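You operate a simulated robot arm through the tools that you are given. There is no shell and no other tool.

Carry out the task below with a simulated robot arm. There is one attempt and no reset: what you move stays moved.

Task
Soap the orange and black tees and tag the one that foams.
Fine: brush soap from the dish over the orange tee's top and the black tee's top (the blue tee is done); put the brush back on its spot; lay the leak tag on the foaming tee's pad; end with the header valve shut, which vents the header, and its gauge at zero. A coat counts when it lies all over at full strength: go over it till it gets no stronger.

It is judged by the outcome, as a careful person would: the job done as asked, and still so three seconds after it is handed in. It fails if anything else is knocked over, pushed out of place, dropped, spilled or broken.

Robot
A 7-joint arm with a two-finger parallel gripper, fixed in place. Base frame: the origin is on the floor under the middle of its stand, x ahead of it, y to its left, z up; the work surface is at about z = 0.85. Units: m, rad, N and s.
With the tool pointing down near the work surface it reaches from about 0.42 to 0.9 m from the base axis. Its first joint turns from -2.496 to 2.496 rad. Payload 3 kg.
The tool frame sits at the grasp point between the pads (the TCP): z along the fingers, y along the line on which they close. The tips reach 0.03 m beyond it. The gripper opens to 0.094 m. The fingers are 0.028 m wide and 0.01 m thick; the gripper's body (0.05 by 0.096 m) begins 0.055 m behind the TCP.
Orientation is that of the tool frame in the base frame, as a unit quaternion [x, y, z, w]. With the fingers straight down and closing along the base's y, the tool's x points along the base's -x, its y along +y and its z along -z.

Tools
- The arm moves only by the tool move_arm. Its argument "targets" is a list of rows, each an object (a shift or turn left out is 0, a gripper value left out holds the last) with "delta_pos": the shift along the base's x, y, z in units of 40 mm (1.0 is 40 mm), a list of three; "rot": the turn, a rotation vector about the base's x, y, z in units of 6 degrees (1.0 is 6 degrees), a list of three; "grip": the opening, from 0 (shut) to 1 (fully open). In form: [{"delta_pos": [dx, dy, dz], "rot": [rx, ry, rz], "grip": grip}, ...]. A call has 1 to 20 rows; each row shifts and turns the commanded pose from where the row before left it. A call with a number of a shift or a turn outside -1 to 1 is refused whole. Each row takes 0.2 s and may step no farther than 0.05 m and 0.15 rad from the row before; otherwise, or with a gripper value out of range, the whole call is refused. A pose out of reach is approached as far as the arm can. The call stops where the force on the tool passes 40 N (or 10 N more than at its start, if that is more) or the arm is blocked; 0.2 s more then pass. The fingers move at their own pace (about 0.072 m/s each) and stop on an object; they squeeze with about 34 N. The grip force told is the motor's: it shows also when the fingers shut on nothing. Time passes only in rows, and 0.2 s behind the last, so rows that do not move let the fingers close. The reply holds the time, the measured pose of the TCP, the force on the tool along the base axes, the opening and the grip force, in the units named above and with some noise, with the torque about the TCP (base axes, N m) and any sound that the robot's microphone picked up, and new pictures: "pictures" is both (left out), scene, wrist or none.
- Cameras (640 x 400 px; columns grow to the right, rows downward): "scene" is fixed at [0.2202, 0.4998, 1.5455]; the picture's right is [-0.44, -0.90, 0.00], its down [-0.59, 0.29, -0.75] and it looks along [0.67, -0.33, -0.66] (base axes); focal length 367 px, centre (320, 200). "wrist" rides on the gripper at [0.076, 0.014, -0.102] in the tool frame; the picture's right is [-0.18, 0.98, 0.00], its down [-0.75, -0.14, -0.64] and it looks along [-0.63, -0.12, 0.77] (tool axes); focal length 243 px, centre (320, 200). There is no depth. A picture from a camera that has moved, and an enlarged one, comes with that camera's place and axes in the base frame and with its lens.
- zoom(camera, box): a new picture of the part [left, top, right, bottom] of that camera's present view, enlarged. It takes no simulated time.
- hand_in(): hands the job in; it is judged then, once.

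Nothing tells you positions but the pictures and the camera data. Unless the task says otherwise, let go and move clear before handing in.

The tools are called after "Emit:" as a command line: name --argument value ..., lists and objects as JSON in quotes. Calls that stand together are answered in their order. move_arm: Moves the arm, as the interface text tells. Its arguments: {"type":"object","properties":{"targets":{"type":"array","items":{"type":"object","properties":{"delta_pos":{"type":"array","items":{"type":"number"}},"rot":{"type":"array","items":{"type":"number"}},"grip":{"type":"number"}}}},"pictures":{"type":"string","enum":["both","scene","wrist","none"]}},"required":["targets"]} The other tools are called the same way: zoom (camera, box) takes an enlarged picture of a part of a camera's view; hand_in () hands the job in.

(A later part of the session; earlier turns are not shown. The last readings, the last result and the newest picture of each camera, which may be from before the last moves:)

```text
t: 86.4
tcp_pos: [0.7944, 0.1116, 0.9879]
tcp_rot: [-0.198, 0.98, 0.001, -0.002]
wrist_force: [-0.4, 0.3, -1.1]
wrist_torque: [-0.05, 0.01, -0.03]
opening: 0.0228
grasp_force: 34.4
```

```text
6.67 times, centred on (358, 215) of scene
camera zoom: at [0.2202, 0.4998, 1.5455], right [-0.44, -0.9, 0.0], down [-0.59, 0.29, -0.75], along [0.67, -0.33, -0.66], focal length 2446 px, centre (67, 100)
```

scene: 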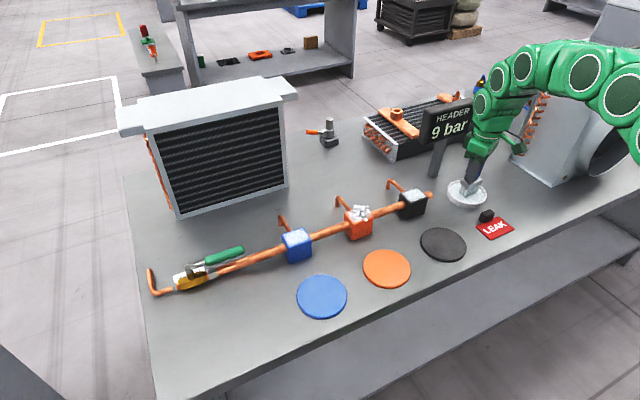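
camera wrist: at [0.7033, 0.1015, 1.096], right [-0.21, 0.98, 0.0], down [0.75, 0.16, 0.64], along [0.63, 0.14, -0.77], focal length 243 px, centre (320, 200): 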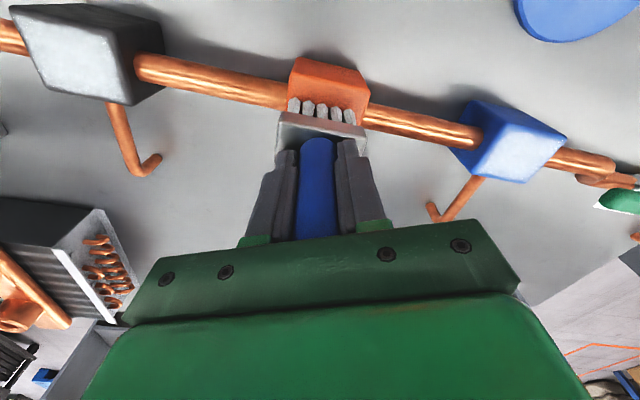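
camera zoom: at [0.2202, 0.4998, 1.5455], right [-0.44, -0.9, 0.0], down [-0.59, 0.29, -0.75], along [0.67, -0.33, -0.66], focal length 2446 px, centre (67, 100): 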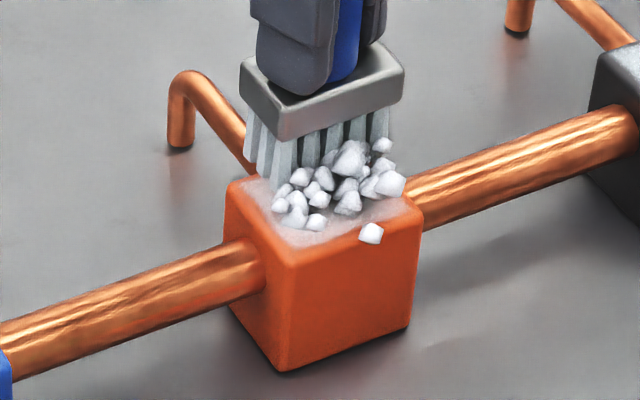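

Emit:
move_arm --targets '[{"delta_pos": [-0.1, 0, -0.02]}, {"delta_pos": [-0.12, 0, -0.005]}, {"delta_pos": [-0.12, 0, 0]}, {"delta_pos": [-0.12, 0, 0.003]}, {"delta_pos": [-0.12, 0, 0]}, {"delta_pos": [-0.12, 0, 0.003]}, {"delta_pos": [-0.12, 0, 0]}, {"delta_pos": [-0.1, 0, 0.003]}]' --pictures "none"

Emit:
move_arm --targets '[{"delta_pos": [0.1, 0, 0.004]}, {"delta_pos": [0.12, 0, 0]}, {"delta_pos": [0.12, 0, -0.004]}, {"delta_pos": [0.12, 0, 0]}, {"delta_pos": [0.12, 0, -0.004]}, {"delta_pos": [0.12, 0, 0]}, {"delta_pos": [0.12, 0, -0.004]}, {"delta_pos": [0.1, 0, 0]}]' --pictures "none"

Emit:
zoom --camera "wrist" --box '[256, 30, 384, 130]'

```text
t: 88.2
tcp_pos: [0.7581, 0.1132, 0.9884]
tcp_rot: [-0.199, 0.98, -0.001, -0.002]
wrist_force: [10.5, -1.3, 29.6]
wrist_torque: [0.01, -0.76, 0.01]
opening: 0.0228
grasp_force: 33.9
```

```text
t: 88.5
tcp_pos: [0.7585, 0.112, 0.9869]
tcp_rot: [-0.199, 0.98, 0.001, -0.003]
wrist_force: [-2.0, -0.2, 6.0]
wrist_torque: [0.01, 0.05, 0.0]
opening: 0.0229
grasp_force: 34.7
stopped in row 1: the force on the tool passed its limit at 48 N (the readings are from after the stop); the commanded pose is now the measured one
```

```text
4.00 times, centred on (320, 80) of wrist
camera zoom: at [0.6846, 0.0956, 1.0926], right [-0.21, 0.98, 0.0], down [0.75, 0.16, 0.64], along [0.62, 0.14, -0.77], focal length 970 px, centre (320, 680)
```

zoom: 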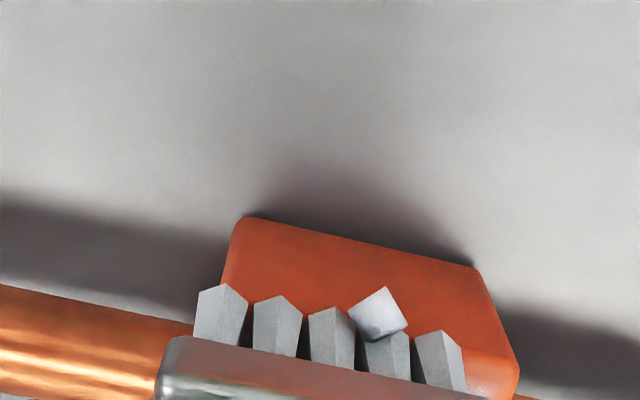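

Emit:
move_arm --targets '[{"delta_pos": [0.1, 0, 0]}, {"delta_pos": [0.12, 0, -0.004]}, {"delta_pos": [0.12, 0, -0.004]}, {"delta_pos": [0.12, 0, -0.004]}, {"delta_pos": [0.12, 0, -0.004]}, {"delta_pos": [0.12, 0, 0]}, {"delta_pos": [0.12, 0, -0.004]}, {"delta_pos": [0.1, 0, 0]}]' --pictures "none"

Emit:
zoom --camera "wrist" --box '[256, 30, 384, 130]'

```text
t: 89.9
tcp_pos: [0.787, 0.1105, 0.9873]
tcp_rot: [-0.198, 0.98, 0.001, -0.003]
wrist_force: [-1.6, -0.1, 6.0]
wrist_torque: [-0.09, 0.01, -0.03]
opening: 0.0228
grasp_force: 33.5
stopped in row 6: the force on the tool passed its limit at 41 N (the readings are from after the stop); the commanded pose is now the measured one
```

```text
4.00 times, centred on (320, 80) of wrist
camera zoom: at [0.712, 0.0944, 1.0925], right [-0.21, 0.98, 0.0], down [0.75, 0.16, 0.64], along [0.62, 0.14, -0.77], focal length 970 px, centre (320, 680)
```

zoom: 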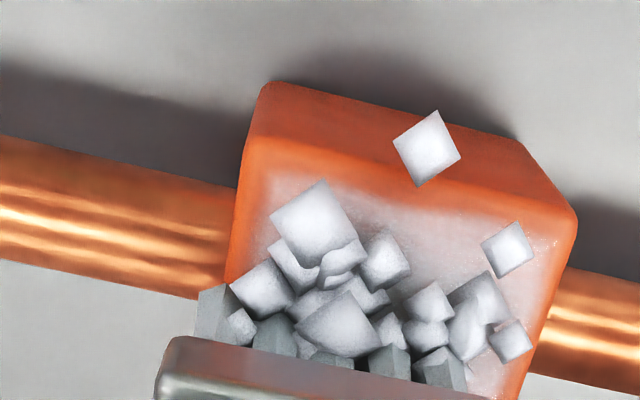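

Emit:
move_arm --targets '[{"delta_pos": [0.12, 0, 0]}, {"delta_pos": [0.1, 0, 0]}, {"delta_pos": [-0.1, 0.03, 0]}, {"delta_pos": [-0.12, 0.03, 0]}, {"delta_pos": [-0.12, 0.03, 0]}, {"delta_pos": [-0.12, 0.03, 0]}, {"delta_pos": [-0.12, 0.03, 0]}, {"delta_pos": [-0.12, 0.03, 0]}, {"delta_pos": [-0.12, 0.03, 0]}, {"delta_pos": [-0.1, 0, 0.003]}]' --pictures "none"

Emit:
zoom --camera "scene" --box '[326, 185, 390, 245]'

```text
t: 91.6
tcp_pos: [0.7725, 0.1179, 0.9872]
tcp_rot: [-0.198, 0.98, 0.001, -0.001]
wrist_force: [1.8, 0.4, 5.4]
wrist_torque: [0.0, -0.06, 0.0]
opening: 0.0224
grasp_force: 34.1
stopped in row 8: the force on the tool passed its limit at 41 N (the readings are from after the stop); the commanded pose is now the measured one
```

```text
6.67 times, centred on (358, 215) of scene
camera zoom: at [0.2202, 0.4998, 1.5455], right [-0.44, -0.9, 0.0], down [-0.59, 0.29, -0.75], along [0.67, -0.33, -0.66], focal length 2446 px, centre (67, 100)
```

zoom: 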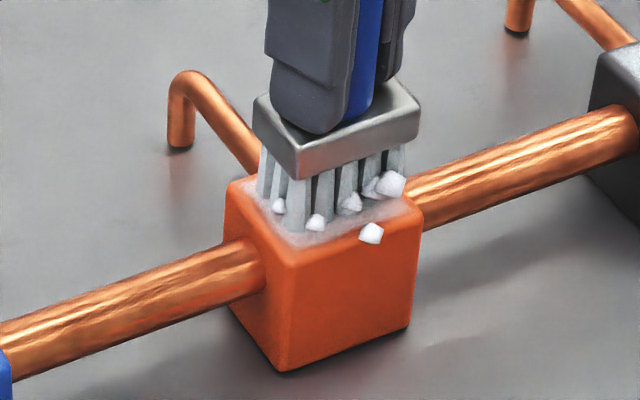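

Emit:
move_arm --targets '[{"delta_pos": [-0.1, 0, 0.004]}, {"delta_pos": [-0.12, 0, 0]}, {"delta_pos": [-0.12, 0, 0]}, {"delta_pos": [-0.04, 0, 0]}, {"delta_pos": [0.1, 0, 0.004]}, {"delta_pos": [0.12, 0, 0]}, {"delta_pos": [0.12, 0, -0.003]}, {"delta_pos": [0.12, 0, 0]}, {"delta_pos": [0.12, 0, -0.003]}, {"delta_pos": [0.12, 0, 0]}, {"delta_pos": [0.12, 0, -0.003]}, {"delta_pos": [0.1, 0, 0]}]' --pictures "none"

Emit:
zoom --camera "wrist" --box '[256, 30, 384, 130]'

```text
t: 94.2
tcp_pos: [0.795, 0.1175, 0.9879]
tcp_rot: [-0.198, 0.98, 0.0, 0.0]
wrist_force: [-0.8, 1.4, -1.0]
wrist_torque: [0.03, 0.01, -0.03]
opening: 0.0231
grasp_force: 33.9
```

```text
4.00 times, centred on (320, 80) of wrist
camera zoom: at [0.7197, 0.1004, 1.0922], right [-0.21, 0.98, 0.0], down [0.75, 0.16, 0.64], along [0.63, 0.14, -0.77], focal length 970 px, centre (320, 680)
```

zoom: 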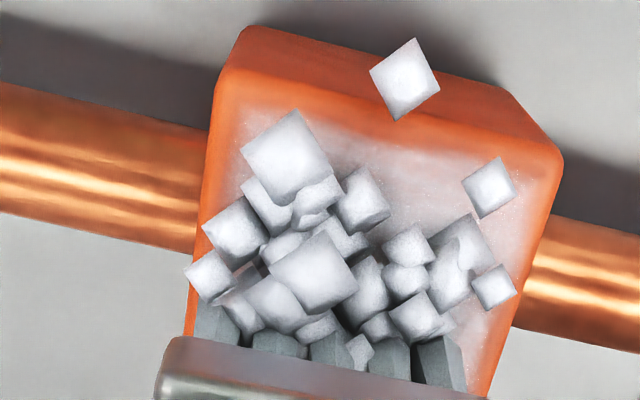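

Emit:
move_arm --targets '[{"delta_pos": [0, 0, 0.5]}, {"delta_pos": [0.4, 0, 0.8]}, {"delta_pos": [0.3, 0, 0.2]}, {"delta_pos": [0, 0, 0]}]' --pictures "wrist"

Emit:
zoom --camera "wrist" --box '[256, 0, 384, 100]'

Emit:
zoom --camera "scene" --box '[326, 185, 390, 245]'

Emit:
zoom --camera "scene" --box '[392, 160, 456, 220]'

```text
t: 95.2
tcp_pos: [0.8229, 0.1165, 1.0475]
tcp_rot: [-0.197, 0.98, 0.001, -0.001]
wrist_force: [0.0, 0.1, -1.1]
wrist_torque: [0.02, -0.03, 0.04]
opening: 0.0226
grasp_force: 33.9
camera wrist: at [0.7479, 0.0987, 1.1518], right [-0.21, 0.98, 0.0], down [0.75, 0.16, 0.64], along [0.63, 0.14, -0.77], focal length 243 px, centre (320, 200)
```

wrist: 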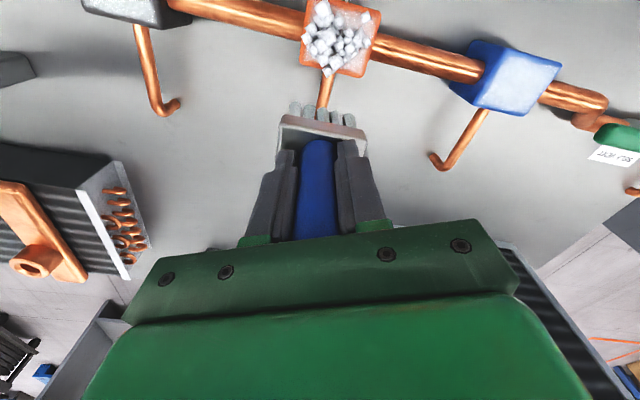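

```text
4.00 times, centred on (320, 50) of wrist
camera zoom: at [0.7479, 0.0987, 1.1518], right [-0.21, 0.98, 0.0], down [0.75, 0.16, 0.64], along [0.63, 0.14, -0.77], focal length 970 px, centre (320, 800)
```

zoom: 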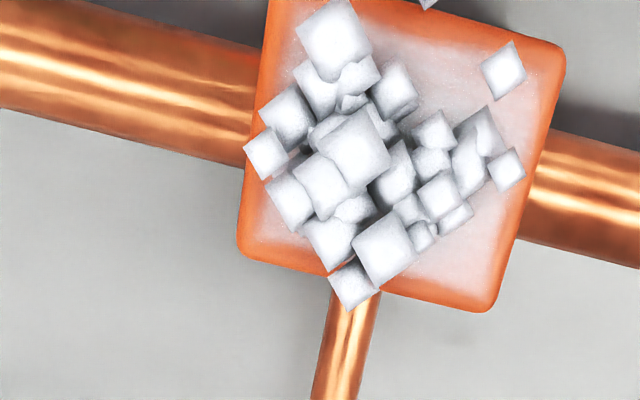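

```text
6.67 times, centred on (358, 215) of scene
camera zoom: at [0.2202, 0.4998, 1.5455], right [-0.44, -0.9, 0.0], down [-0.59, 0.29, -0.75], along [0.67, -0.33, -0.66], focal length 2446 px, centre (67, 100)
```

zoom: 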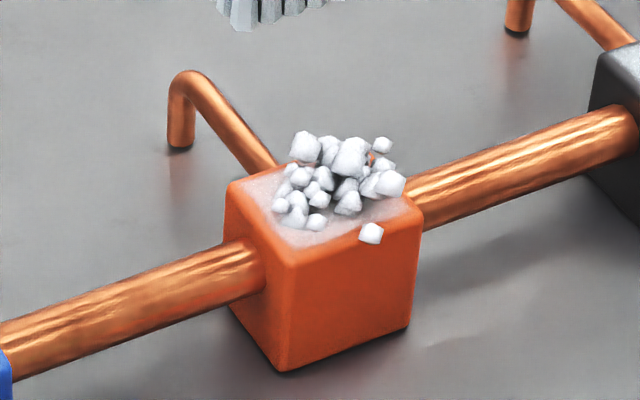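

```text
6.67 times, centred on (424, 190) of scene
camera zoom: at [0.2202, 0.4998, 1.5455], right [-0.44, -0.9, 0.0], down [-0.59, 0.29, -0.75], along [0.67, -0.33, -0.66], focal length 2446 px, centre (-373, 267)
```

zoom: 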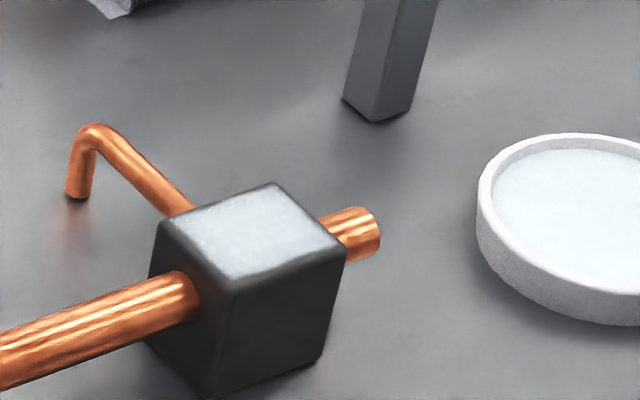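

The orange coat still shows some orange through it. I'll reload and brush more.

Emit:
move_arm --targets '[{"delta_pos": [-0.208, -0.955, 0]}, {"delta_pos": [-0.208, -0.955, 0]}, {"delta_pos": [-0.208, -0.955, 0]}, {"delta_pos": [-0.208, -0.955, 0]}, {"delta_pos": [-0.208, -0.955, 0]}, {"delta_pos": [-0.208, -0.955, 0]}, {"delta_pos": [-0.208, -0.955, 0]}, {"delta_pos": [-0.208, -0.955, 0]}, {"delta_pos": [-0.208, -0.955, 0]}, {"delta_pos": [0, 0, -0.7]}, {"delta_pos": [0, 0, -0.8]}, {"delta_pos": [0, 0, -0.8]}, {"delta_pos": [0, 0, -0.2]}, {"delta_pos": [0, 0, -0.05]}, {"delta_pos": [0, 0, -0.03]}, {"delta_pos": [0, 0, 0]}]' --pictures "none"

```text
t: 98.6
tcp_pos: [0.748, -0.2257, 0.9443]
tcp_rot: [-0.198, 0.98, 0.001, -0.001]
wrist_force: [-0.5, -1.0, -1.3]
wrist_torque: [0.01, -0.01, 0.03]
opening: 0.0225
grasp_force: 34.4
```

Emit:
move_arm --targets '[{"delta_pos": [0, 0, -0.03]}, {"delta_pos": [0, 0, 0]}]' --pictures "none"

Emit:
move_arm --targets '[{"delta_pos": [0, 0, -0.02]}, {"delta_pos": [0, 0, 0]}]' --pictures "scene"

```text
t: 99.2
tcp_pos: [0.7485, -0.227, 0.9425]
tcp_rot: [-0.199, 0.98, 0.0, -0.001]
wrist_force: [-1.3, 0.9, 3.6]
wrist_torque: [-0.05, 0.05, -0.03]
opening: 0.0225
grasp_force: 34.1
```

```text
t: 99.8
tcp_pos: [0.749, -0.2256, 0.9421]
tcp_rot: [-0.198, 0.98, 0.0, 0.0]
wrist_force: [-1.6, -1.0, 16.5]
wrist_torque: [-0.13, 0.13, -0.03]
opening: 0.0225
grasp_force: 34.1
```

scene: 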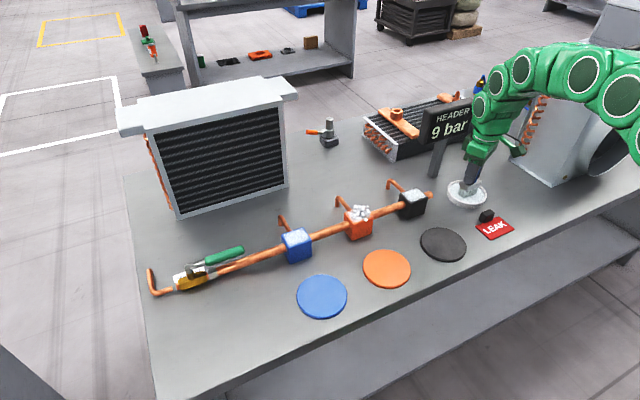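

Emit:
move_arm --targets '[{"delta_pos": [0, 0, 0.8]}, {"delta_pos": [0, 0, 1.0]}, {"delta_pos": [0.078, 0.958, 0]}, {"delta_pos": [0.078, 0.958, 0]}, {"delta_pos": [0.078, 0.958, 0]}, {"delta_pos": [0.078, 0.958, 0]}, {"delta_pos": [0.078, 0.958, 0]}, {"delta_pos": [0.078, 0.958, 0]}, {"delta_pos": [0.078, 0.958, 0]}, {"delta_pos": [0.078, 0.958, 0]}, {"delta_pos": [0.078, 0.958, 0]}, {"delta_pos": [0, 0, -0.4]}, {"delta_pos": [0, 0, -0.24]}, {"delta_pos": [0, 0, -0.03]}, {"delta_pos": [0, 0, 0]}]' --pictures "none"

Emit:
move_arm --targets '[{"delta_pos": [0.1, 0, 0]}, {"delta_pos": [0.12, 0, 0]}, {"delta_pos": [0.12, 0, -0.002]}, {"delta_pos": [0.12, 0, -0.002]}]' --pictures "none"

```text
t: 103.0
tcp_pos: [0.7768, 0.1189, 0.9877]
tcp_rot: [-0.198, 0.98, 0.001, -0.001]
wrist_force: [0.1, 0.8, 0.8]
wrist_torque: [-0.08, -0.04, 0.01]
opening: 0.0228
grasp_force: 33.8
```

```text
t: 104.0
tcp_pos: [0.7939, 0.1183, 0.9877]
tcp_rot: [-0.199, 0.98, 0.0, -0.001]
wrist_force: [-0.2, 0.5, 0.6]
wrist_torque: [-0.03, 0.03, 0.03]
opening: 0.0228
grasp_force: 33.8
```

Emit:
move_arm --targets '[{"delta_pos": [0, 0, -0.018]}, {"delta_pos": [-0.12, 0, 0]}, {"delta_pos": [-0.12, 0, 0]}, {"delta_pos": [-0.12, 0, 0.002]}, {"delta_pos": [-0.12, 0, 0]}, {"delta_pos": [-0.12, 0, 0.002]}, {"delta_pos": [-0.12, 0, 0]}, {"delta_pos": [-0.12, 0, 0.002]}, {"delta_pos": [-0.06, 0, 0.002]}]' --pictures "none"

Emit:
zoom --camera "scene" --box '[326, 185, 390, 245]'

```text
t: 105.7
tcp_pos: [0.7645, 0.1188, 0.9879]
tcp_rot: [-0.2, 0.98, 0.001, -0.001]
wrist_force: [-0.9, -0.1, 8.6]
wrist_torque: [-0.03, 0.1, -0.02]
opening: 0.023
grasp_force: 34.2
stopped in row 8: the force on the tool passed its limit at 40 N (the readings are from after the stop); the commanded pose is now the measured one
```

```text
6.67 times, centred on (358, 215) of scene
camera zoom: at [0.2202, 0.4998, 1.5455], right [-0.44, -0.9, 0.0], down [-0.59, 0.29, -0.75], along [0.67, -0.33, -0.66], focal length 2446 px, centre (67, 100)
```

zoom: 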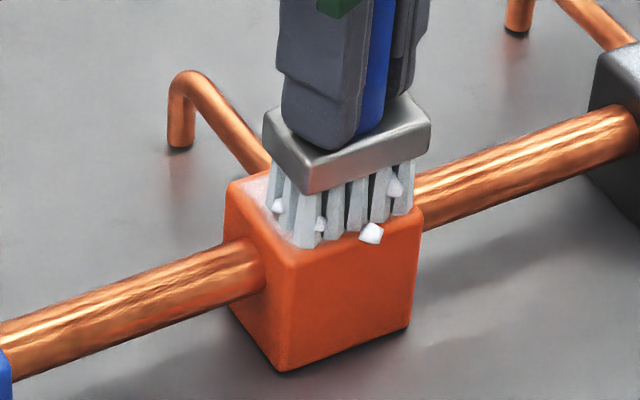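

Emit:
move_arm --targets '[{"delta_pos": [-0.1, 0, 0.008]}, {"delta_pos": [-0.06, 0, 0.003]}, {"delta_pos": [0.08, 0, 0.006]}, {"delta_pos": [0.12, 0, -0.002]}, {"delta_pos": [0.12, 0, -0.004]}, {"delta_pos": [0.12, 0, -0.004]}, {"delta_pos": [0.12, 0, -0.004]}, {"delta_pos": [0.12, 0, -0.004]}, {"delta_pos": [0.12, 0, -0.004]}, {"delta_pos": [0.12, 0, -0.002]}]' --pictures "none"

Emit:
zoom --camera "wrist" --box '[256, 30, 384, 130]'

```text
t: 107.9
tcp_pos: [0.7957, 0.1187, 0.9884]
tcp_rot: [-0.199, 0.98, 0.0, 0.001]
wrist_force: [-10.2, -0.4, 31.1]
wrist_torque: [-0.23, 1.04, -0.07]
opening: 0.0227
grasp_force: 33.8
```

```text
4.00 times, centred on (320, 80) of wrist
camera zoom: at [0.7205, 0.1013, 1.0919], right [-0.21, 0.98, 0.0], down [0.75, 0.16, 0.64], along [0.63, 0.14, -0.77], focal length 970 px, centre (320, 680)
```

zoom: 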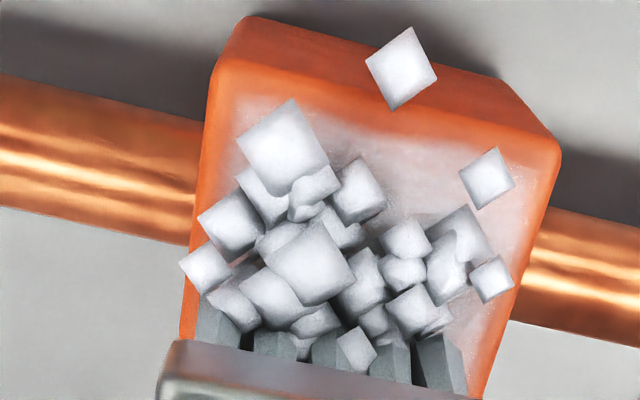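

Emit:
move_arm --targets '[{"delta_pos": [-0.1, 0.03, 0.008]}, {"delta_pos": [-0.12, 0.03, 0]}, {"delta_pos": [-0.12, 0.03, 0]}, {"delta_pos": [-0.12, 0.03, 0.002]}, {"delta_pos": [-0.12, 0.03, 0.002]}, {"delta_pos": [-0.12, 0, 0.002]}, {"delta_pos": [-0.12, 0, 0.003]}, {"delta_pos": [-0.12, 0, 0.003]}, {"delta_pos": [0.08, 0, 0.006]}, {"delta_pos": [0.12, 0, -0.002]}, {"delta_pos": [0.12, 0, -0.004]}, {"delta_pos": [0.12, 0, -0.004]}, {"delta_pos": [0.12, 0, -0.004]}, {"delta_pos": [0.12, 0, -0.004]}, {"delta_pos": [0.12, 0, -0.004]}, {"delta_pos": [0.12, 0, -0.002]}]' --pictures "none"

Emit:
zoom --camera "wrist" --box '[256, 30, 384, 130]'

```text
t: 111.0
tcp_pos: [0.7864, 0.1236, 0.9871]
tcp_rot: [-0.199, 0.98, 0.0, 0.0]
wrist_force: [-1.3, 0.5, 3.7]
wrist_torque: [-0.16, 0.1, -0.04]
opening: 0.0226
grasp_force: 34.1
stopped in row 15: the force on the tool passed its limit at 44 N (the readings are from after the stop); the commanded pose is now the measured one
```

```text
4.00 times, centred on (320, 80) of wrist
camera zoom: at [0.7122, 0.1069, 1.0921], right [-0.21, 0.98, 0.0], down [0.75, 0.16, 0.64], along [0.63, 0.14, -0.77], focal length 970 px, centre (320, 680)
```

zoom: 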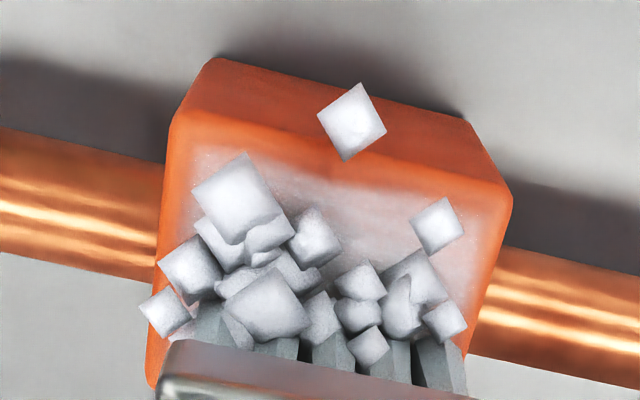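

Emit:
move_arm --targets '[{"delta_pos": [0.12, 0, 0]}, {"delta_pos": [0.1, 0, 0]}, {"delta_pos": [-0.1, -0.06, 0.006]}, {"delta_pos": [-0.12, -0.06, 0]}, {"delta_pos": [-0.12, -0.06, 0]}, {"delta_pos": [-0.12, -0.06, 0.002]}, {"delta_pos": [-0.12, -0.06, 0.002]}, {"delta_pos": [-0.12, 0, 0.002]}, {"delta_pos": [-0.12, 0, 0.003]}, {"delta_pos": [-0.12, 0, 0.003]}, {"delta_pos": [0.08, 0, 0.006]}, {"delta_pos": [0.12, 0, -0.002]}, {"delta_pos": [0.12, 0, -0.004]}, {"delta_pos": [0.12, 0, -0.004]}, {"delta_pos": [0.12, 0, -0.004]}, {"delta_pos": [0.12, 0, -0.004]}, {"delta_pos": [0.12, 0, -0.004]}, {"delta_pos": [0.12, 0, -0.002]}]' --pictures "none"

Emit:
zoom --camera "wrist" --box '[256, 30, 384, 130]'

Emit:
zoom --camera "scene" --box '[326, 185, 390, 245]'

```text
t: 114.8
tcp_pos: [0.7949, 0.1125, 0.9868]
tcp_rot: [-0.199, 0.98, 0.0, 0.001]
wrist_force: [-7.1, -0.3, 24.0]
wrist_torque: [-0.16, 0.84, -0.01]
opening: 0.0228
grasp_force: 34.0
```

```text
4.00 times, centred on (320, 80) of wrist
camera zoom: at [0.7202, 0.0951, 1.092], right [-0.21, 0.98, 0.0], down [0.75, 0.16, 0.64], along [0.63, 0.14, -0.77], focal length 970 px, centre (320, 680)
```

zoom: 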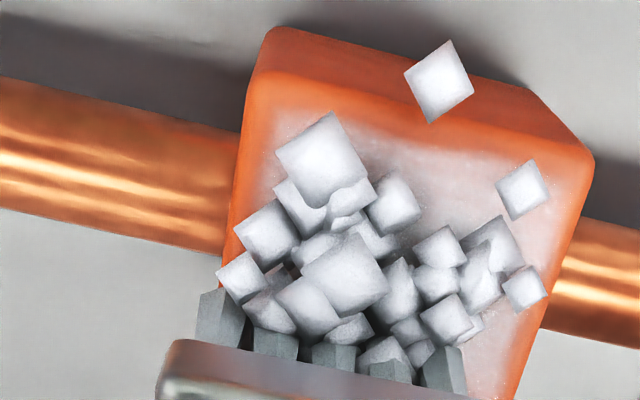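

```text
6.67 times, centred on (358, 215) of scene
camera zoom: at [0.2202, 0.4998, 1.5455], right [-0.44, -0.9, 0.0], down [-0.59, 0.29, -0.75], along [0.67, -0.33, -0.66], focal length 2446 px, centre (67, 100)
```

zoom: 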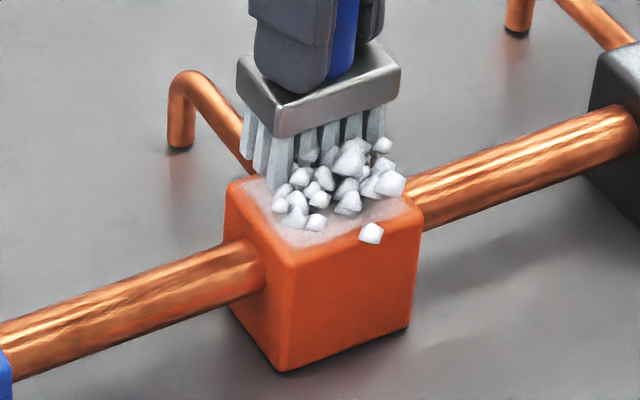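

Emit:
move_arm --targets '[{"delta_pos": [0, 0, 0.5]}, {"delta_pos": [0.4, 0.05, 0.8]}, {"delta_pos": [0.3, 0.05, 0.2]}, {"delta_pos": [0, 0, 0]}]' --pictures "none"

Emit:
zoom --camera "wrist" --box '[256, 0, 384, 100]'

Emit:
zoom --camera "scene" --box '[326, 185, 390, 245]'

Emit:
zoom --camera "wrist" --box '[440, 30, 568, 130]'

```text
t: 115.8
tcp_pos: [0.824, 0.1166, 1.0479]
tcp_rot: [-0.199, 0.98, 0.001, -0.001]
wrist_force: [0.6, 0.2, -1.2]
wrist_torque: [0.0, -0.03, 0.01]
opening: 0.0229
grasp_force: 34.3
```

```text
4.00 times, centred on (320, 50) of wrist
camera zoom: at [0.7487, 0.1001, 1.1524], right [-0.21, 0.98, 0.0], down [0.75, 0.16, 0.64], along [0.63, 0.14, -0.77], focal length 970 px, centre (320, 800)
```

zoom: 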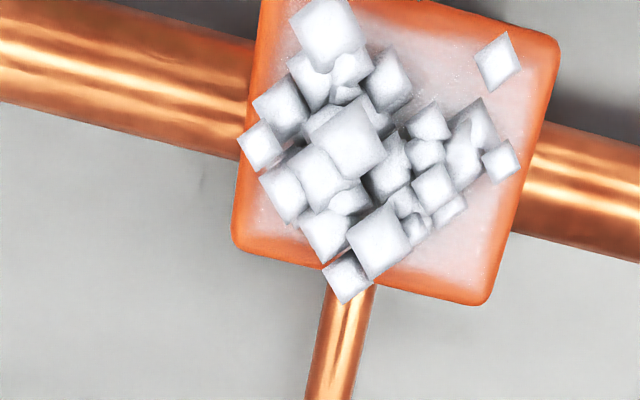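

```text
6.67 times, centred on (358, 215) of scene
camera zoom: at [0.2202, 0.4998, 1.5455], right [-0.44, -0.9, 0.0], down [-0.59, 0.29, -0.75], along [0.67, -0.33, -0.66], focal length 2446 px, centre (67, 100)
```

zoom: 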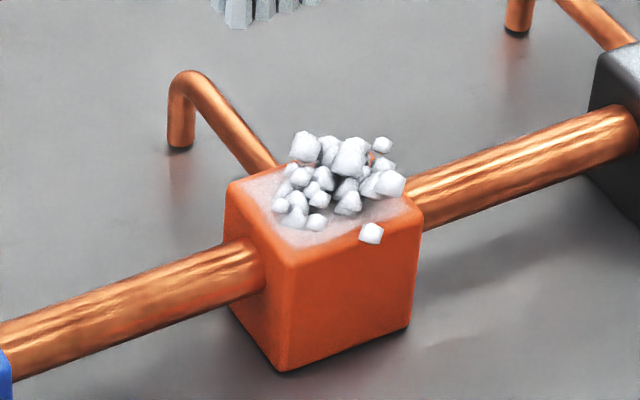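

```text
4.00 times, centred on (504, 80) of wrist
camera zoom: at [0.7487, 0.1001, 1.1524], right [-0.21, 0.98, 0.0], down [0.75, 0.16, 0.64], along [0.63, 0.14, -0.77], focal length 970 px, centre (-416, 680)
```

zoom: 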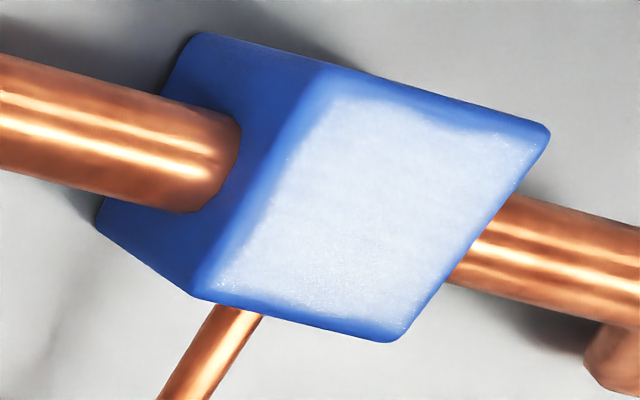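

The orange coat is unchanged since the previous round, so it's at full strength. I'll give the black tee one more round to confirm it gets no stronger.

Emit:
move_arm --targets '[{"delta_pos": [-0.235, -0.833, 0]}, {"delta_pos": [-0.235, -0.833, 0]}, {"delta_pos": [-0.235, -0.833, 0]}, {"delta_pos": [-0.235, -0.833, 0]}, {"delta_pos": [-0.235, -0.833, 0]}, {"delta_pos": [0, 0, -0.7]}, {"delta_pos": [0, 0, -0.7]}, {"delta_pos": [0, 0, -0.08]}, {"delta_pos": [0, 0, 0]}]' --pictures "none"

Emit:
zoom --camera "scene" --box '[360, 140, 488, 220]'

```text
t: 117.8
tcp_pos: [0.7754, -0.052, 0.9871]
tcp_rot: [-0.199, 0.98, 0.0, 0.0]
wrist_force: [-10.2, -2.4, 29.4]
wrist_torque: [-0.24, 0.76, -0.01]
opening: 0.0226
grasp_force: 33.6
```

```text
5.00 times, centred on (424, 180) of scene
camera zoom: at [0.2202, 0.4998, 1.5455], right [-0.44, -0.9, 0.0], down [-0.59, 0.29, -0.75], along [0.67, -0.33, -0.66], focal length 1835 px, centre (-200, 300)
```

zoom: 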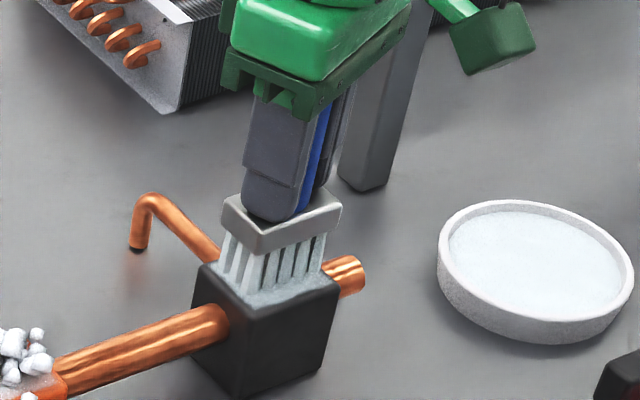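

Emit:
move_arm --targets '[{"delta_pos": [0.08, 0, 0.01]}, {"delta_pos": [0.12, 0, 0]}, {"delta_pos": [0.12, 0, -0.002]}, {"delta_pos": [0.12, 0, -0.002]}, {"delta_pos": [-0.1, 0.03, 0.008]}, {"delta_pos": [-0.12, 0.03, 0]}, {"delta_pos": [-0.12, 0.03, 0]}, {"delta_pos": [-0.12, 0.03, 0.002]}, {"delta_pos": [-0.12, 0.03, 0.002]}, {"delta_pos": [-0.12, 0, 0.002]}, {"delta_pos": [-0.12, 0, 0.003]}, {"delta_pos": [-0.12, 0, 0.003]}]' --pictures "none"

Emit:
zoom --camera "scene" --box '[360, 140, 488, 220]'

```text
t: 120.4
tcp_pos: [0.7552, -0.044, 0.9874]
tcp_rot: [-0.198, 0.98, 0.0, -0.001]
wrist_force: [-0.1, 0.7, -0.9]
wrist_torque: [0.0, 0.0, -0.02]
opening: 0.0228
grasp_force: 34.3
```

```text
5.00 times, centred on (424, 180) of scene
camera zoom: at [0.2202, 0.4998, 1.5455], right [-0.44, -0.9, 0.0], down [-0.59, 0.29, -0.75], along [0.67, -0.33, -0.66], focal length 1835 px, centre (-200, 300)
```

zoom: 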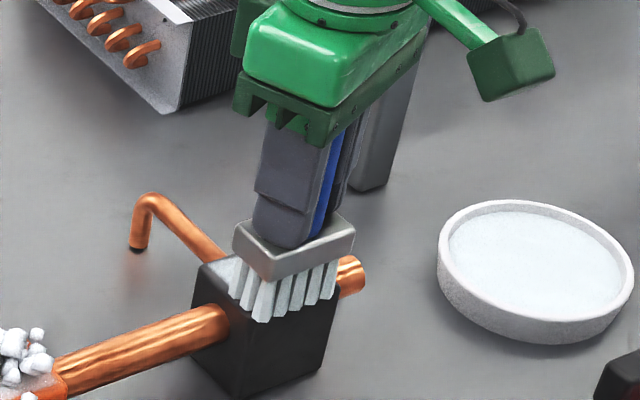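

Emit:
move_arm --targets '[{"delta_pos": [0, 0, -0.015]}, {"delta_pos": [0.1, 0, 0]}, {"delta_pos": [0.12, 0, -0.003]}, {"delta_pos": [0.12, 0, -0.003]}, {"delta_pos": [0.12, 0, -0.003]}, {"delta_pos": [0.12, 0, -0.003]}, {"delta_pos": [0.12, 0, -0.003]}, {"delta_pos": [0.12, 0, -0.002]}, {"delta_pos": [0.12, 0, -0.002]}]' --pictures "none"

Emit:
move_arm --targets '[{"delta_pos": [-0.1, -0.06, 0.006]}, {"delta_pos": [-0.12, -0.06, 0]}, {"delta_pos": [-0.12, -0.06, 0]}, {"delta_pos": [-0.12, -0.06, 0.001]}, {"delta_pos": [-0.12, -0.06, 0.002]}, {"delta_pos": [-0.12, 0, 0.002]}, {"delta_pos": [-0.12, 0, 0.002]}, {"delta_pos": [-0.12, 0, 0.002]}, {"delta_pos": [0.1, 0, 0.004]}, {"delta_pos": [0.12, 0, -0.003]}, {"delta_pos": [0.12, 0, -0.003]}, {"delta_pos": [0.12, 0, -0.003]}, {"delta_pos": [0.12, 0, -0.003]}, {"delta_pos": [0.12, 0, -0.003]}, {"delta_pos": [0.12, 0, -0.002]}, {"delta_pos": [0.12, 0, -0.002]}]' --pictures "none"

Emit:
zoom --camera "wrist" --box '[256, 30, 384, 130]'

```text
t: 122.4
tcp_pos: [0.7938, -0.0431, 0.9879]
tcp_rot: [-0.198, 0.98, 0.0, 0.0]
wrist_force: [-6.9, -1.3, 17.4]
wrist_torque: [-0.15, 0.57, -0.04]
opening: 0.0228
grasp_force: 33.7
```

```text
t: 125.8
tcp_pos: [0.7936, -0.057, 0.988]
tcp_rot: [-0.198, 0.98, 0.0, -0.002]
wrist_force: [-0.6, -0.2, 1.3]
wrist_torque: [-0.05, 0.08, -0.01]
opening: 0.023
grasp_force: 34.4
```

```text
4.00 times, centred on (320, 80) of wrist
camera zoom: at [0.7191, -0.0738, 1.0922], right [-0.21, 0.98, 0.0], down [0.75, 0.16, 0.64], along [0.63, 0.14, -0.77], focal length 970 px, centre (320, 680)
```

zoom: 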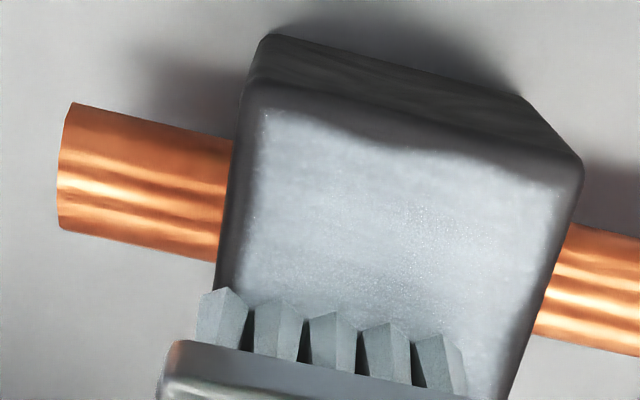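

Emit:
move_arm --targets '[{"delta_pos": [0, 0, 0.5]}, {"delta_pos": [0.55, 0.05, 0.8]}, {"delta_pos": [0.55, 0.05, 0.2]}, {"delta_pos": [0, 0, 0]}]' --pictures "none"

Emit:
zoom --camera "scene" --box '[392, 160, 456, 220]'

Emit:
zoom --camera "wrist" --box '[256, 0, 384, 80]'

```text
t: 126.8
tcp_pos: [0.8385, -0.0527, 1.0474]
tcp_rot: [-0.199, 0.98, 0.001, -0.002]
wrist_force: [0.6, -1.1, -1.2]
wrist_torque: [-0.02, 0.0, 0.01]
opening: 0.0228
grasp_force: 33.7
```

```text
6.67 times, centred on (424, 190) of scene
camera zoom: at [0.2202, 0.4998, 1.5455], right [-0.44, -0.9, 0.0], down [-0.59, 0.29, -0.75], along [0.67, -0.33, -0.66], focal length 2446 px, centre (-373, 267)
```

zoom: 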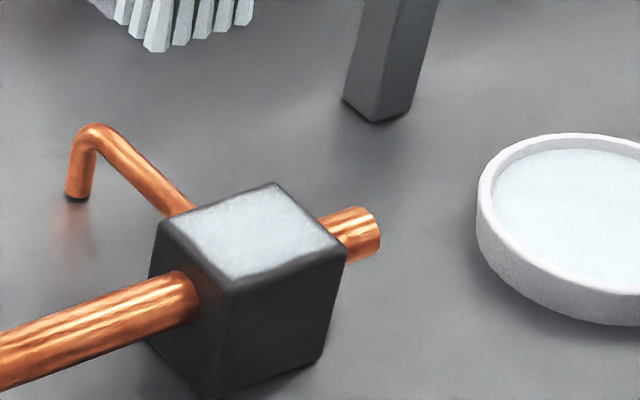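

```text
5.00 times, centred on (320, 40) of wrist
camera zoom: at [0.7633, -0.0701, 1.1519], right [-0.21, 0.98, 0.0], down [0.75, 0.16, 0.64], along [0.63, 0.14, -0.77], focal length 1213 px, centre (320, 1000)
```

zoom: 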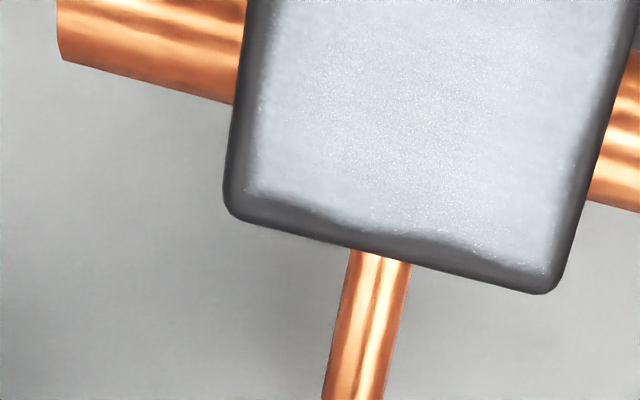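

The black coat is unchanged, so it's at full strength. I'll compare the orange and blue coats more closely.

Emit:
zoom --camera "scene" --box '[338, 198, 378, 228]'

Emit:
zoom --camera "scene" --box '[276, 220, 316, 250]'

Emit:
zoom --camera "scene" --box '[394, 180, 434, 210]'

```text
13.33 times, centred on (358, 213) of scene
camera zoom: at [0.2202, 0.4998, 1.5455], right [-0.44, -0.9, 0.0], down [-0.59, 0.29, -0.75], along [0.67, -0.33, -0.66], focal length 4893 px, centre (-187, 27)
```

zoom: 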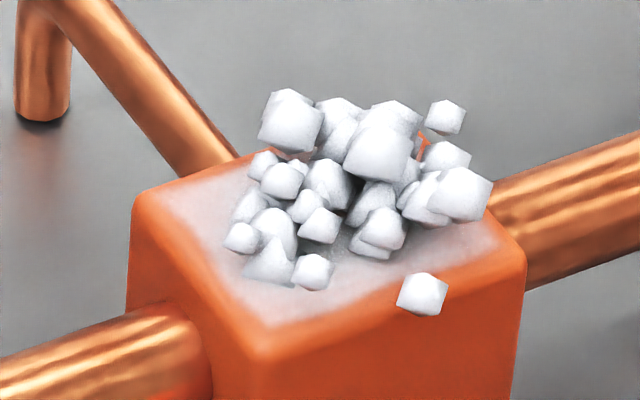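

```text
13.33 times, centred on (296, 235) of scene
camera zoom: at [0.2202, 0.4998, 1.5455], right [-0.44, -0.9, 0.0], down [-0.59, 0.29, -0.75], along [0.67, -0.33, -0.66], focal length 4893 px, centre (640, -267)
```

zoom: 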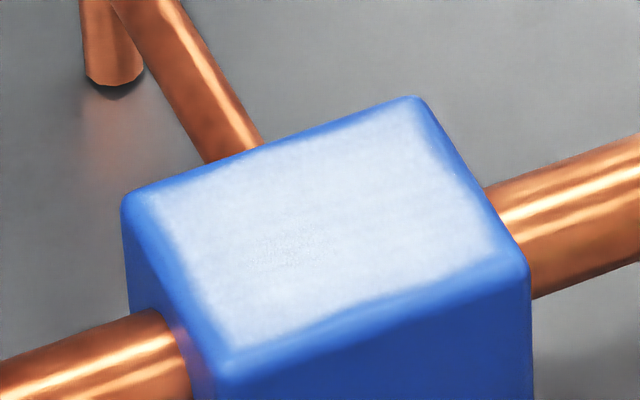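

```text
13.33 times, centred on (414, 195) of scene
camera zoom: at [0.2202, 0.4998, 1.5455], right [-0.44, -0.9, 0.0], down [-0.59, 0.29, -0.75], along [0.67, -0.33, -0.66], focal length 4893 px, centre (-933, 267)
```

zoom: 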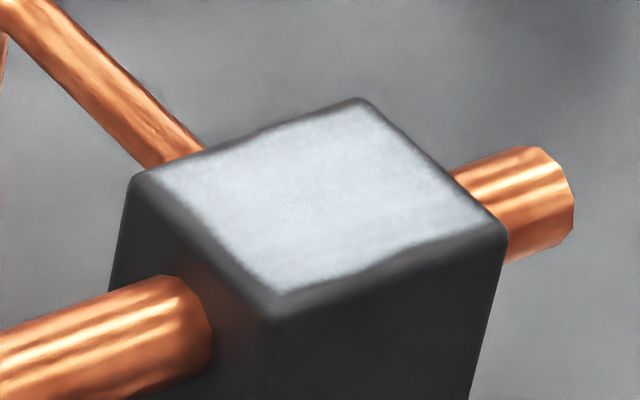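

I'll carry the brush over to its spot, keeping clear of the sign, and compare the coats without the arm's shadow.

Emit:
move_arm --targets '[{"delta_pos": [-0.8, -0.2, 0]}, {"delta_pos": [-0.8, -0.3, 0]}, {"delta_pos": [-0.48, -0.98, 0]}, {"delta_pos": [-0.48, -0.98, 0]}, {"delta_pos": [-0.48, -0.98, 0]}, {"delta_pos": [-0.48, -0.98, 0]}, {"delta_pos": [-0.48, -0.98, 0]}, {"delta_pos": [-0.48, -0.98, 0]}, {"delta_pos": [-0.48, -0.98, 0]}, {"delta_pos": [0, 0, 0]}]' --pictures "both"

Emit:
zoom --camera "scene" --box '[260, 160, 460, 285]'

Emit:
zoom --camera "scene" --box '[392, 160, 456, 220]'

```text
t: 129.0
tcp_pos: [0.6409, -0.3482, 1.0466]
tcp_rot: [-0.198, 0.98, 0.001, 0.0]
wrist_force: [0.9, -0.6, -0.9]
wrist_torque: [0.02, -0.01, 0.0]
opening: 0.0227
grasp_force: 33.6
camera wrist: at [0.5653, -0.3657, 1.1517], right [-0.21, 0.98, 0.0], down [0.75, 0.16, 0.64], along [0.63, 0.14, -0.77], focal length 243 px, centre (320, 200)
```

scene: 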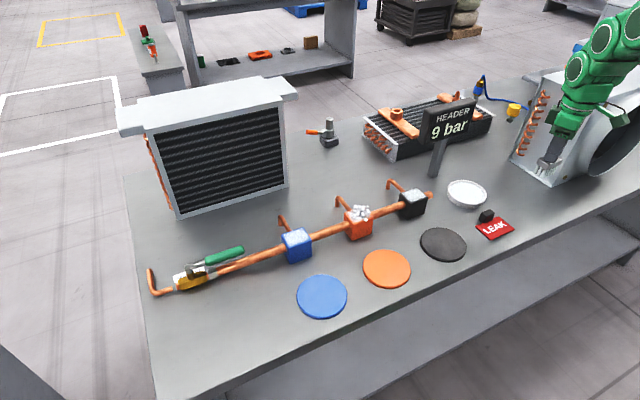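
wrist: 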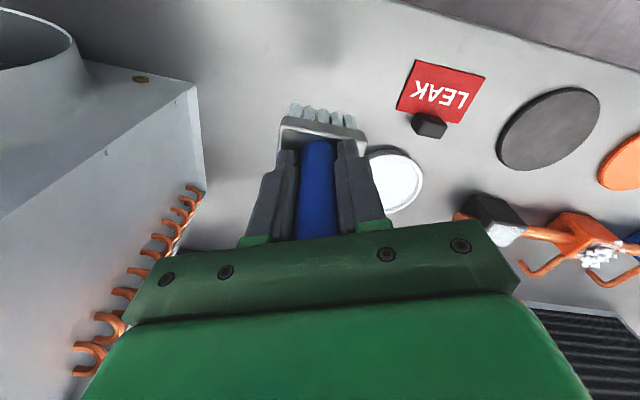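

```text
3.20 times, centred on (360, 222) of scene
camera zoom: at [0.2202, 0.4998, 1.5455], right [-0.44, -0.9, 0.0], down [-0.59, 0.29, -0.75], along [0.67, -0.33, -0.66], focal length 1174 px, centre (192, 128)
```

zoom: 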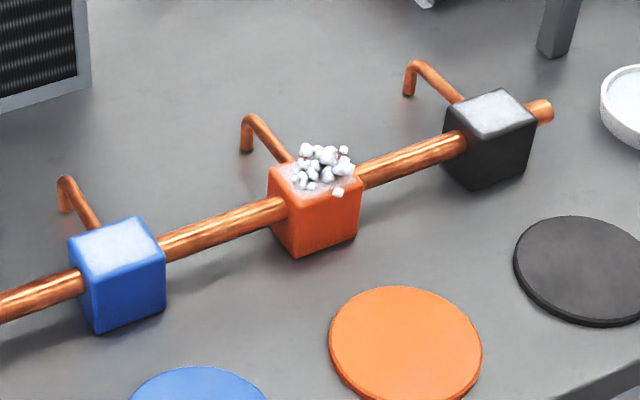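

```text
6.67 times, centred on (424, 190) of scene
camera zoom: at [0.2202, 0.4998, 1.5455], right [-0.44, -0.9, 0.0], down [-0.59, 0.29, -0.75], along [0.67, -0.33, -0.66], focal length 2446 px, centre (-373, 267)
```

zoom: 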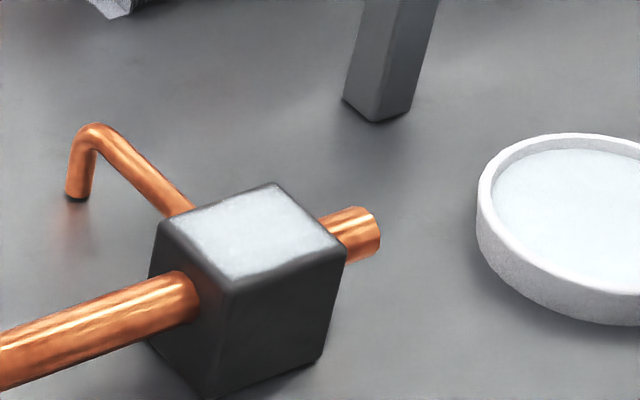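

Emit:
zoom --camera "scene" --box '[326, 185, 390, 245]'

Emit:
zoom --camera "wrist" --box '[440, 180, 640, 300]'

Emit:
zoom --camera "wrist" --box '[260, 90, 380, 170]'

```text
6.67 times, centred on (358, 215) of scene
camera zoom: at [0.2202, 0.4998, 1.5455], right [-0.44, -0.9, 0.0], down [-0.59, 0.29, -0.75], along [0.67, -0.33, -0.66], focal length 2446 px, centre (67, 100)
```

zoom: 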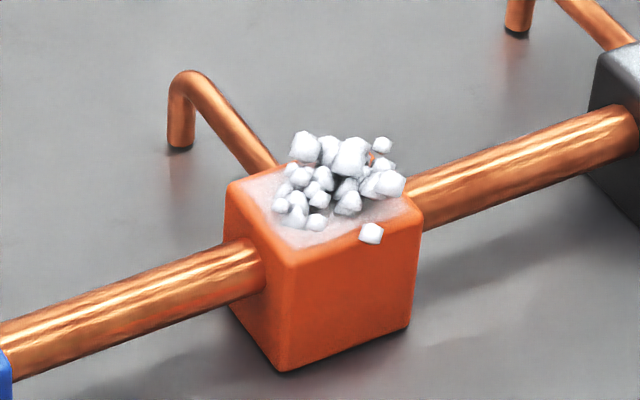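

```text
3.20 times, centred on (540, 240) of wrist
camera zoom: at [0.5653, -0.3657, 1.1517], right [-0.21, 0.98, 0.0], down [0.75, 0.16, 0.64], along [0.63, 0.14, -0.77], focal length 776 px, centre (-384, 72)
```

zoom: 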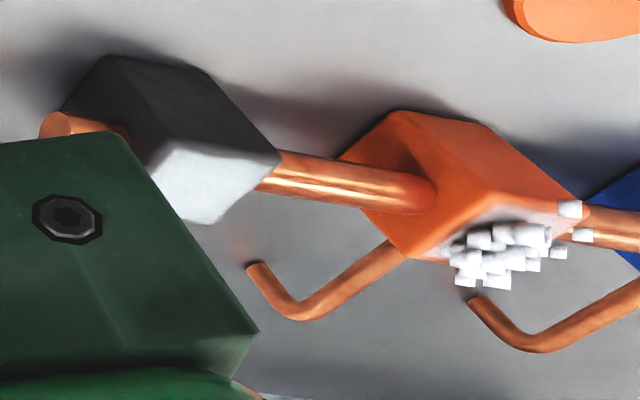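

```text
5.00 times, centred on (320, 130) of wrist
camera zoom: at [0.5653, -0.3657, 1.1517], right [-0.21, 0.98, 0.0], down [0.75, 0.16, 0.64], along [0.63, 0.14, -0.77], focal length 1213 px, centre (320, 550)
```

zoom: 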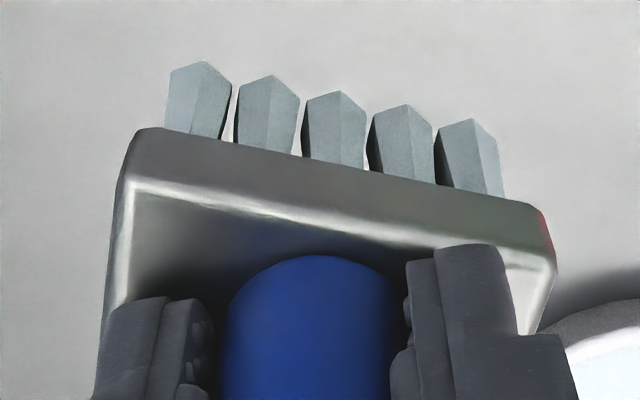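

The orange coat hasn't changed since well before the last two reloads, so both coats are at full strength. I'll lower the brush back onto its spot.

Emit:
move_arm --targets '[{"delta_pos": [-0.02, -0.05, -0.8]}, {"delta_pos": [0, 0, -0.9]}, {"delta_pos": [0, 0, -0.9]}, {"delta_pos": [0, 0, -0.2]}, {"delta_pos": [0, 0, 0]}]' --pictures "wrist"

Emit:
zoom --camera "scene" --box '[480, 130, 608, 230]'

```text
t: 130.2
tcp_pos: [0.6373, -0.3482, 0.9382]
tcp_rot: [-0.199, 0.98, 0.001, 0.0]
wrist_force: [-0.1, -0.2, -1.3]
wrist_torque: [0.0, -0.02, 0.01]
opening: 0.023
grasp_force: 34.0
camera wrist: at [0.5618, -0.3664, 1.0411], right [-0.21, 0.98, 0.0], down [0.75, 0.16, 0.64], along [0.63, 0.14, -0.77], focal length 243 px, centre (320, 200)
```

wrist: 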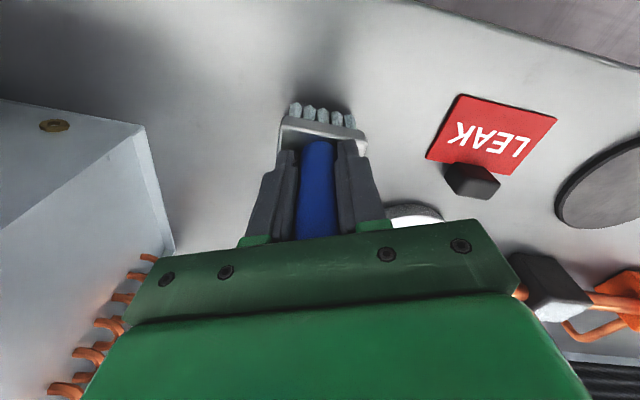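

```text
4.00 times, centred on (544, 180) of scene
camera zoom: at [0.2202, 0.4998, 1.5455], right [-0.44, -0.9, 0.0], down [-0.59, 0.29, -0.75], along [0.67, -0.33, -0.66], focal length 1468 px, centre (-576, 280)
```

zoom: 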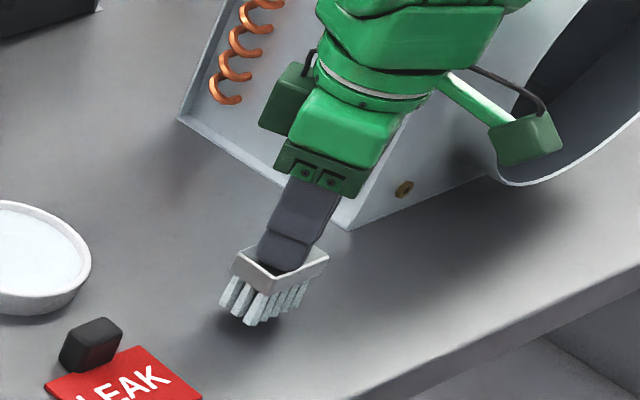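

Emit:
move_arm --targets '[{"delta_pos": [0.07, -0.05, -0.15]}, {"delta_pos": [0, 0, -0.05]}, {"delta_pos": [0, 0, 0]}]' --pictures "none"

Emit:
zoom --camera "scene" --box '[505, 160, 569, 220]'

```text
t: 131.0
tcp_pos: [0.6412, -0.3513, 0.9277]
tcp_rot: [-0.198, 0.98, 0.001, 0.0]
wrist_force: [0.5, -0.4, -2.1]
wrist_torque: [-0.01, -0.02, -0.02]
opening: 0.0228
grasp_force: 34.2
```

```text
6.67 times, centred on (537, 190) of scene
camera zoom: at [0.2202, 0.4998, 1.5455], right [-0.44, -0.9, 0.0], down [-0.59, 0.29, -0.75], along [0.67, -0.33, -0.66], focal length 2446 px, centre (-1127, 267)
```

zoom: 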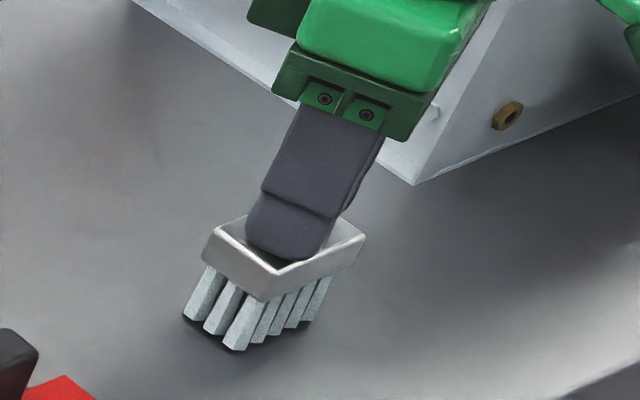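

Emit:
move_arm --targets '[{"delta_pos": [0, 0.03, -0.04]}, {"delta_pos": [0, 0, 0]}]' --pictures "none"

Emit:
move_arm --targets '[{"delta_pos": [0, 0, -0.03]}, {"delta_pos": [0, 0, 0]}]' --pictures "none"

```text
t: 131.6
tcp_pos: [0.6414, -0.3491, 0.9262]
tcp_rot: [-0.198, 0.98, 0.0, 0.001]
wrist_force: [0.9, 0.5, -1.4]
wrist_torque: [-0.09, -0.06, 0.0]
opening: 0.0229
grasp_force: 34.1
```

```text
t: 132.2
tcp_pos: [0.6417, -0.3505, 0.9267]
tcp_rot: [-0.198, 0.98, 0.0, -0.001]
wrist_force: [-5.9, 1.5, 24.4]
wrist_torque: [0.1, 0.5, -0.02]
opening: 0.0229
grasp_force: 33.9
```

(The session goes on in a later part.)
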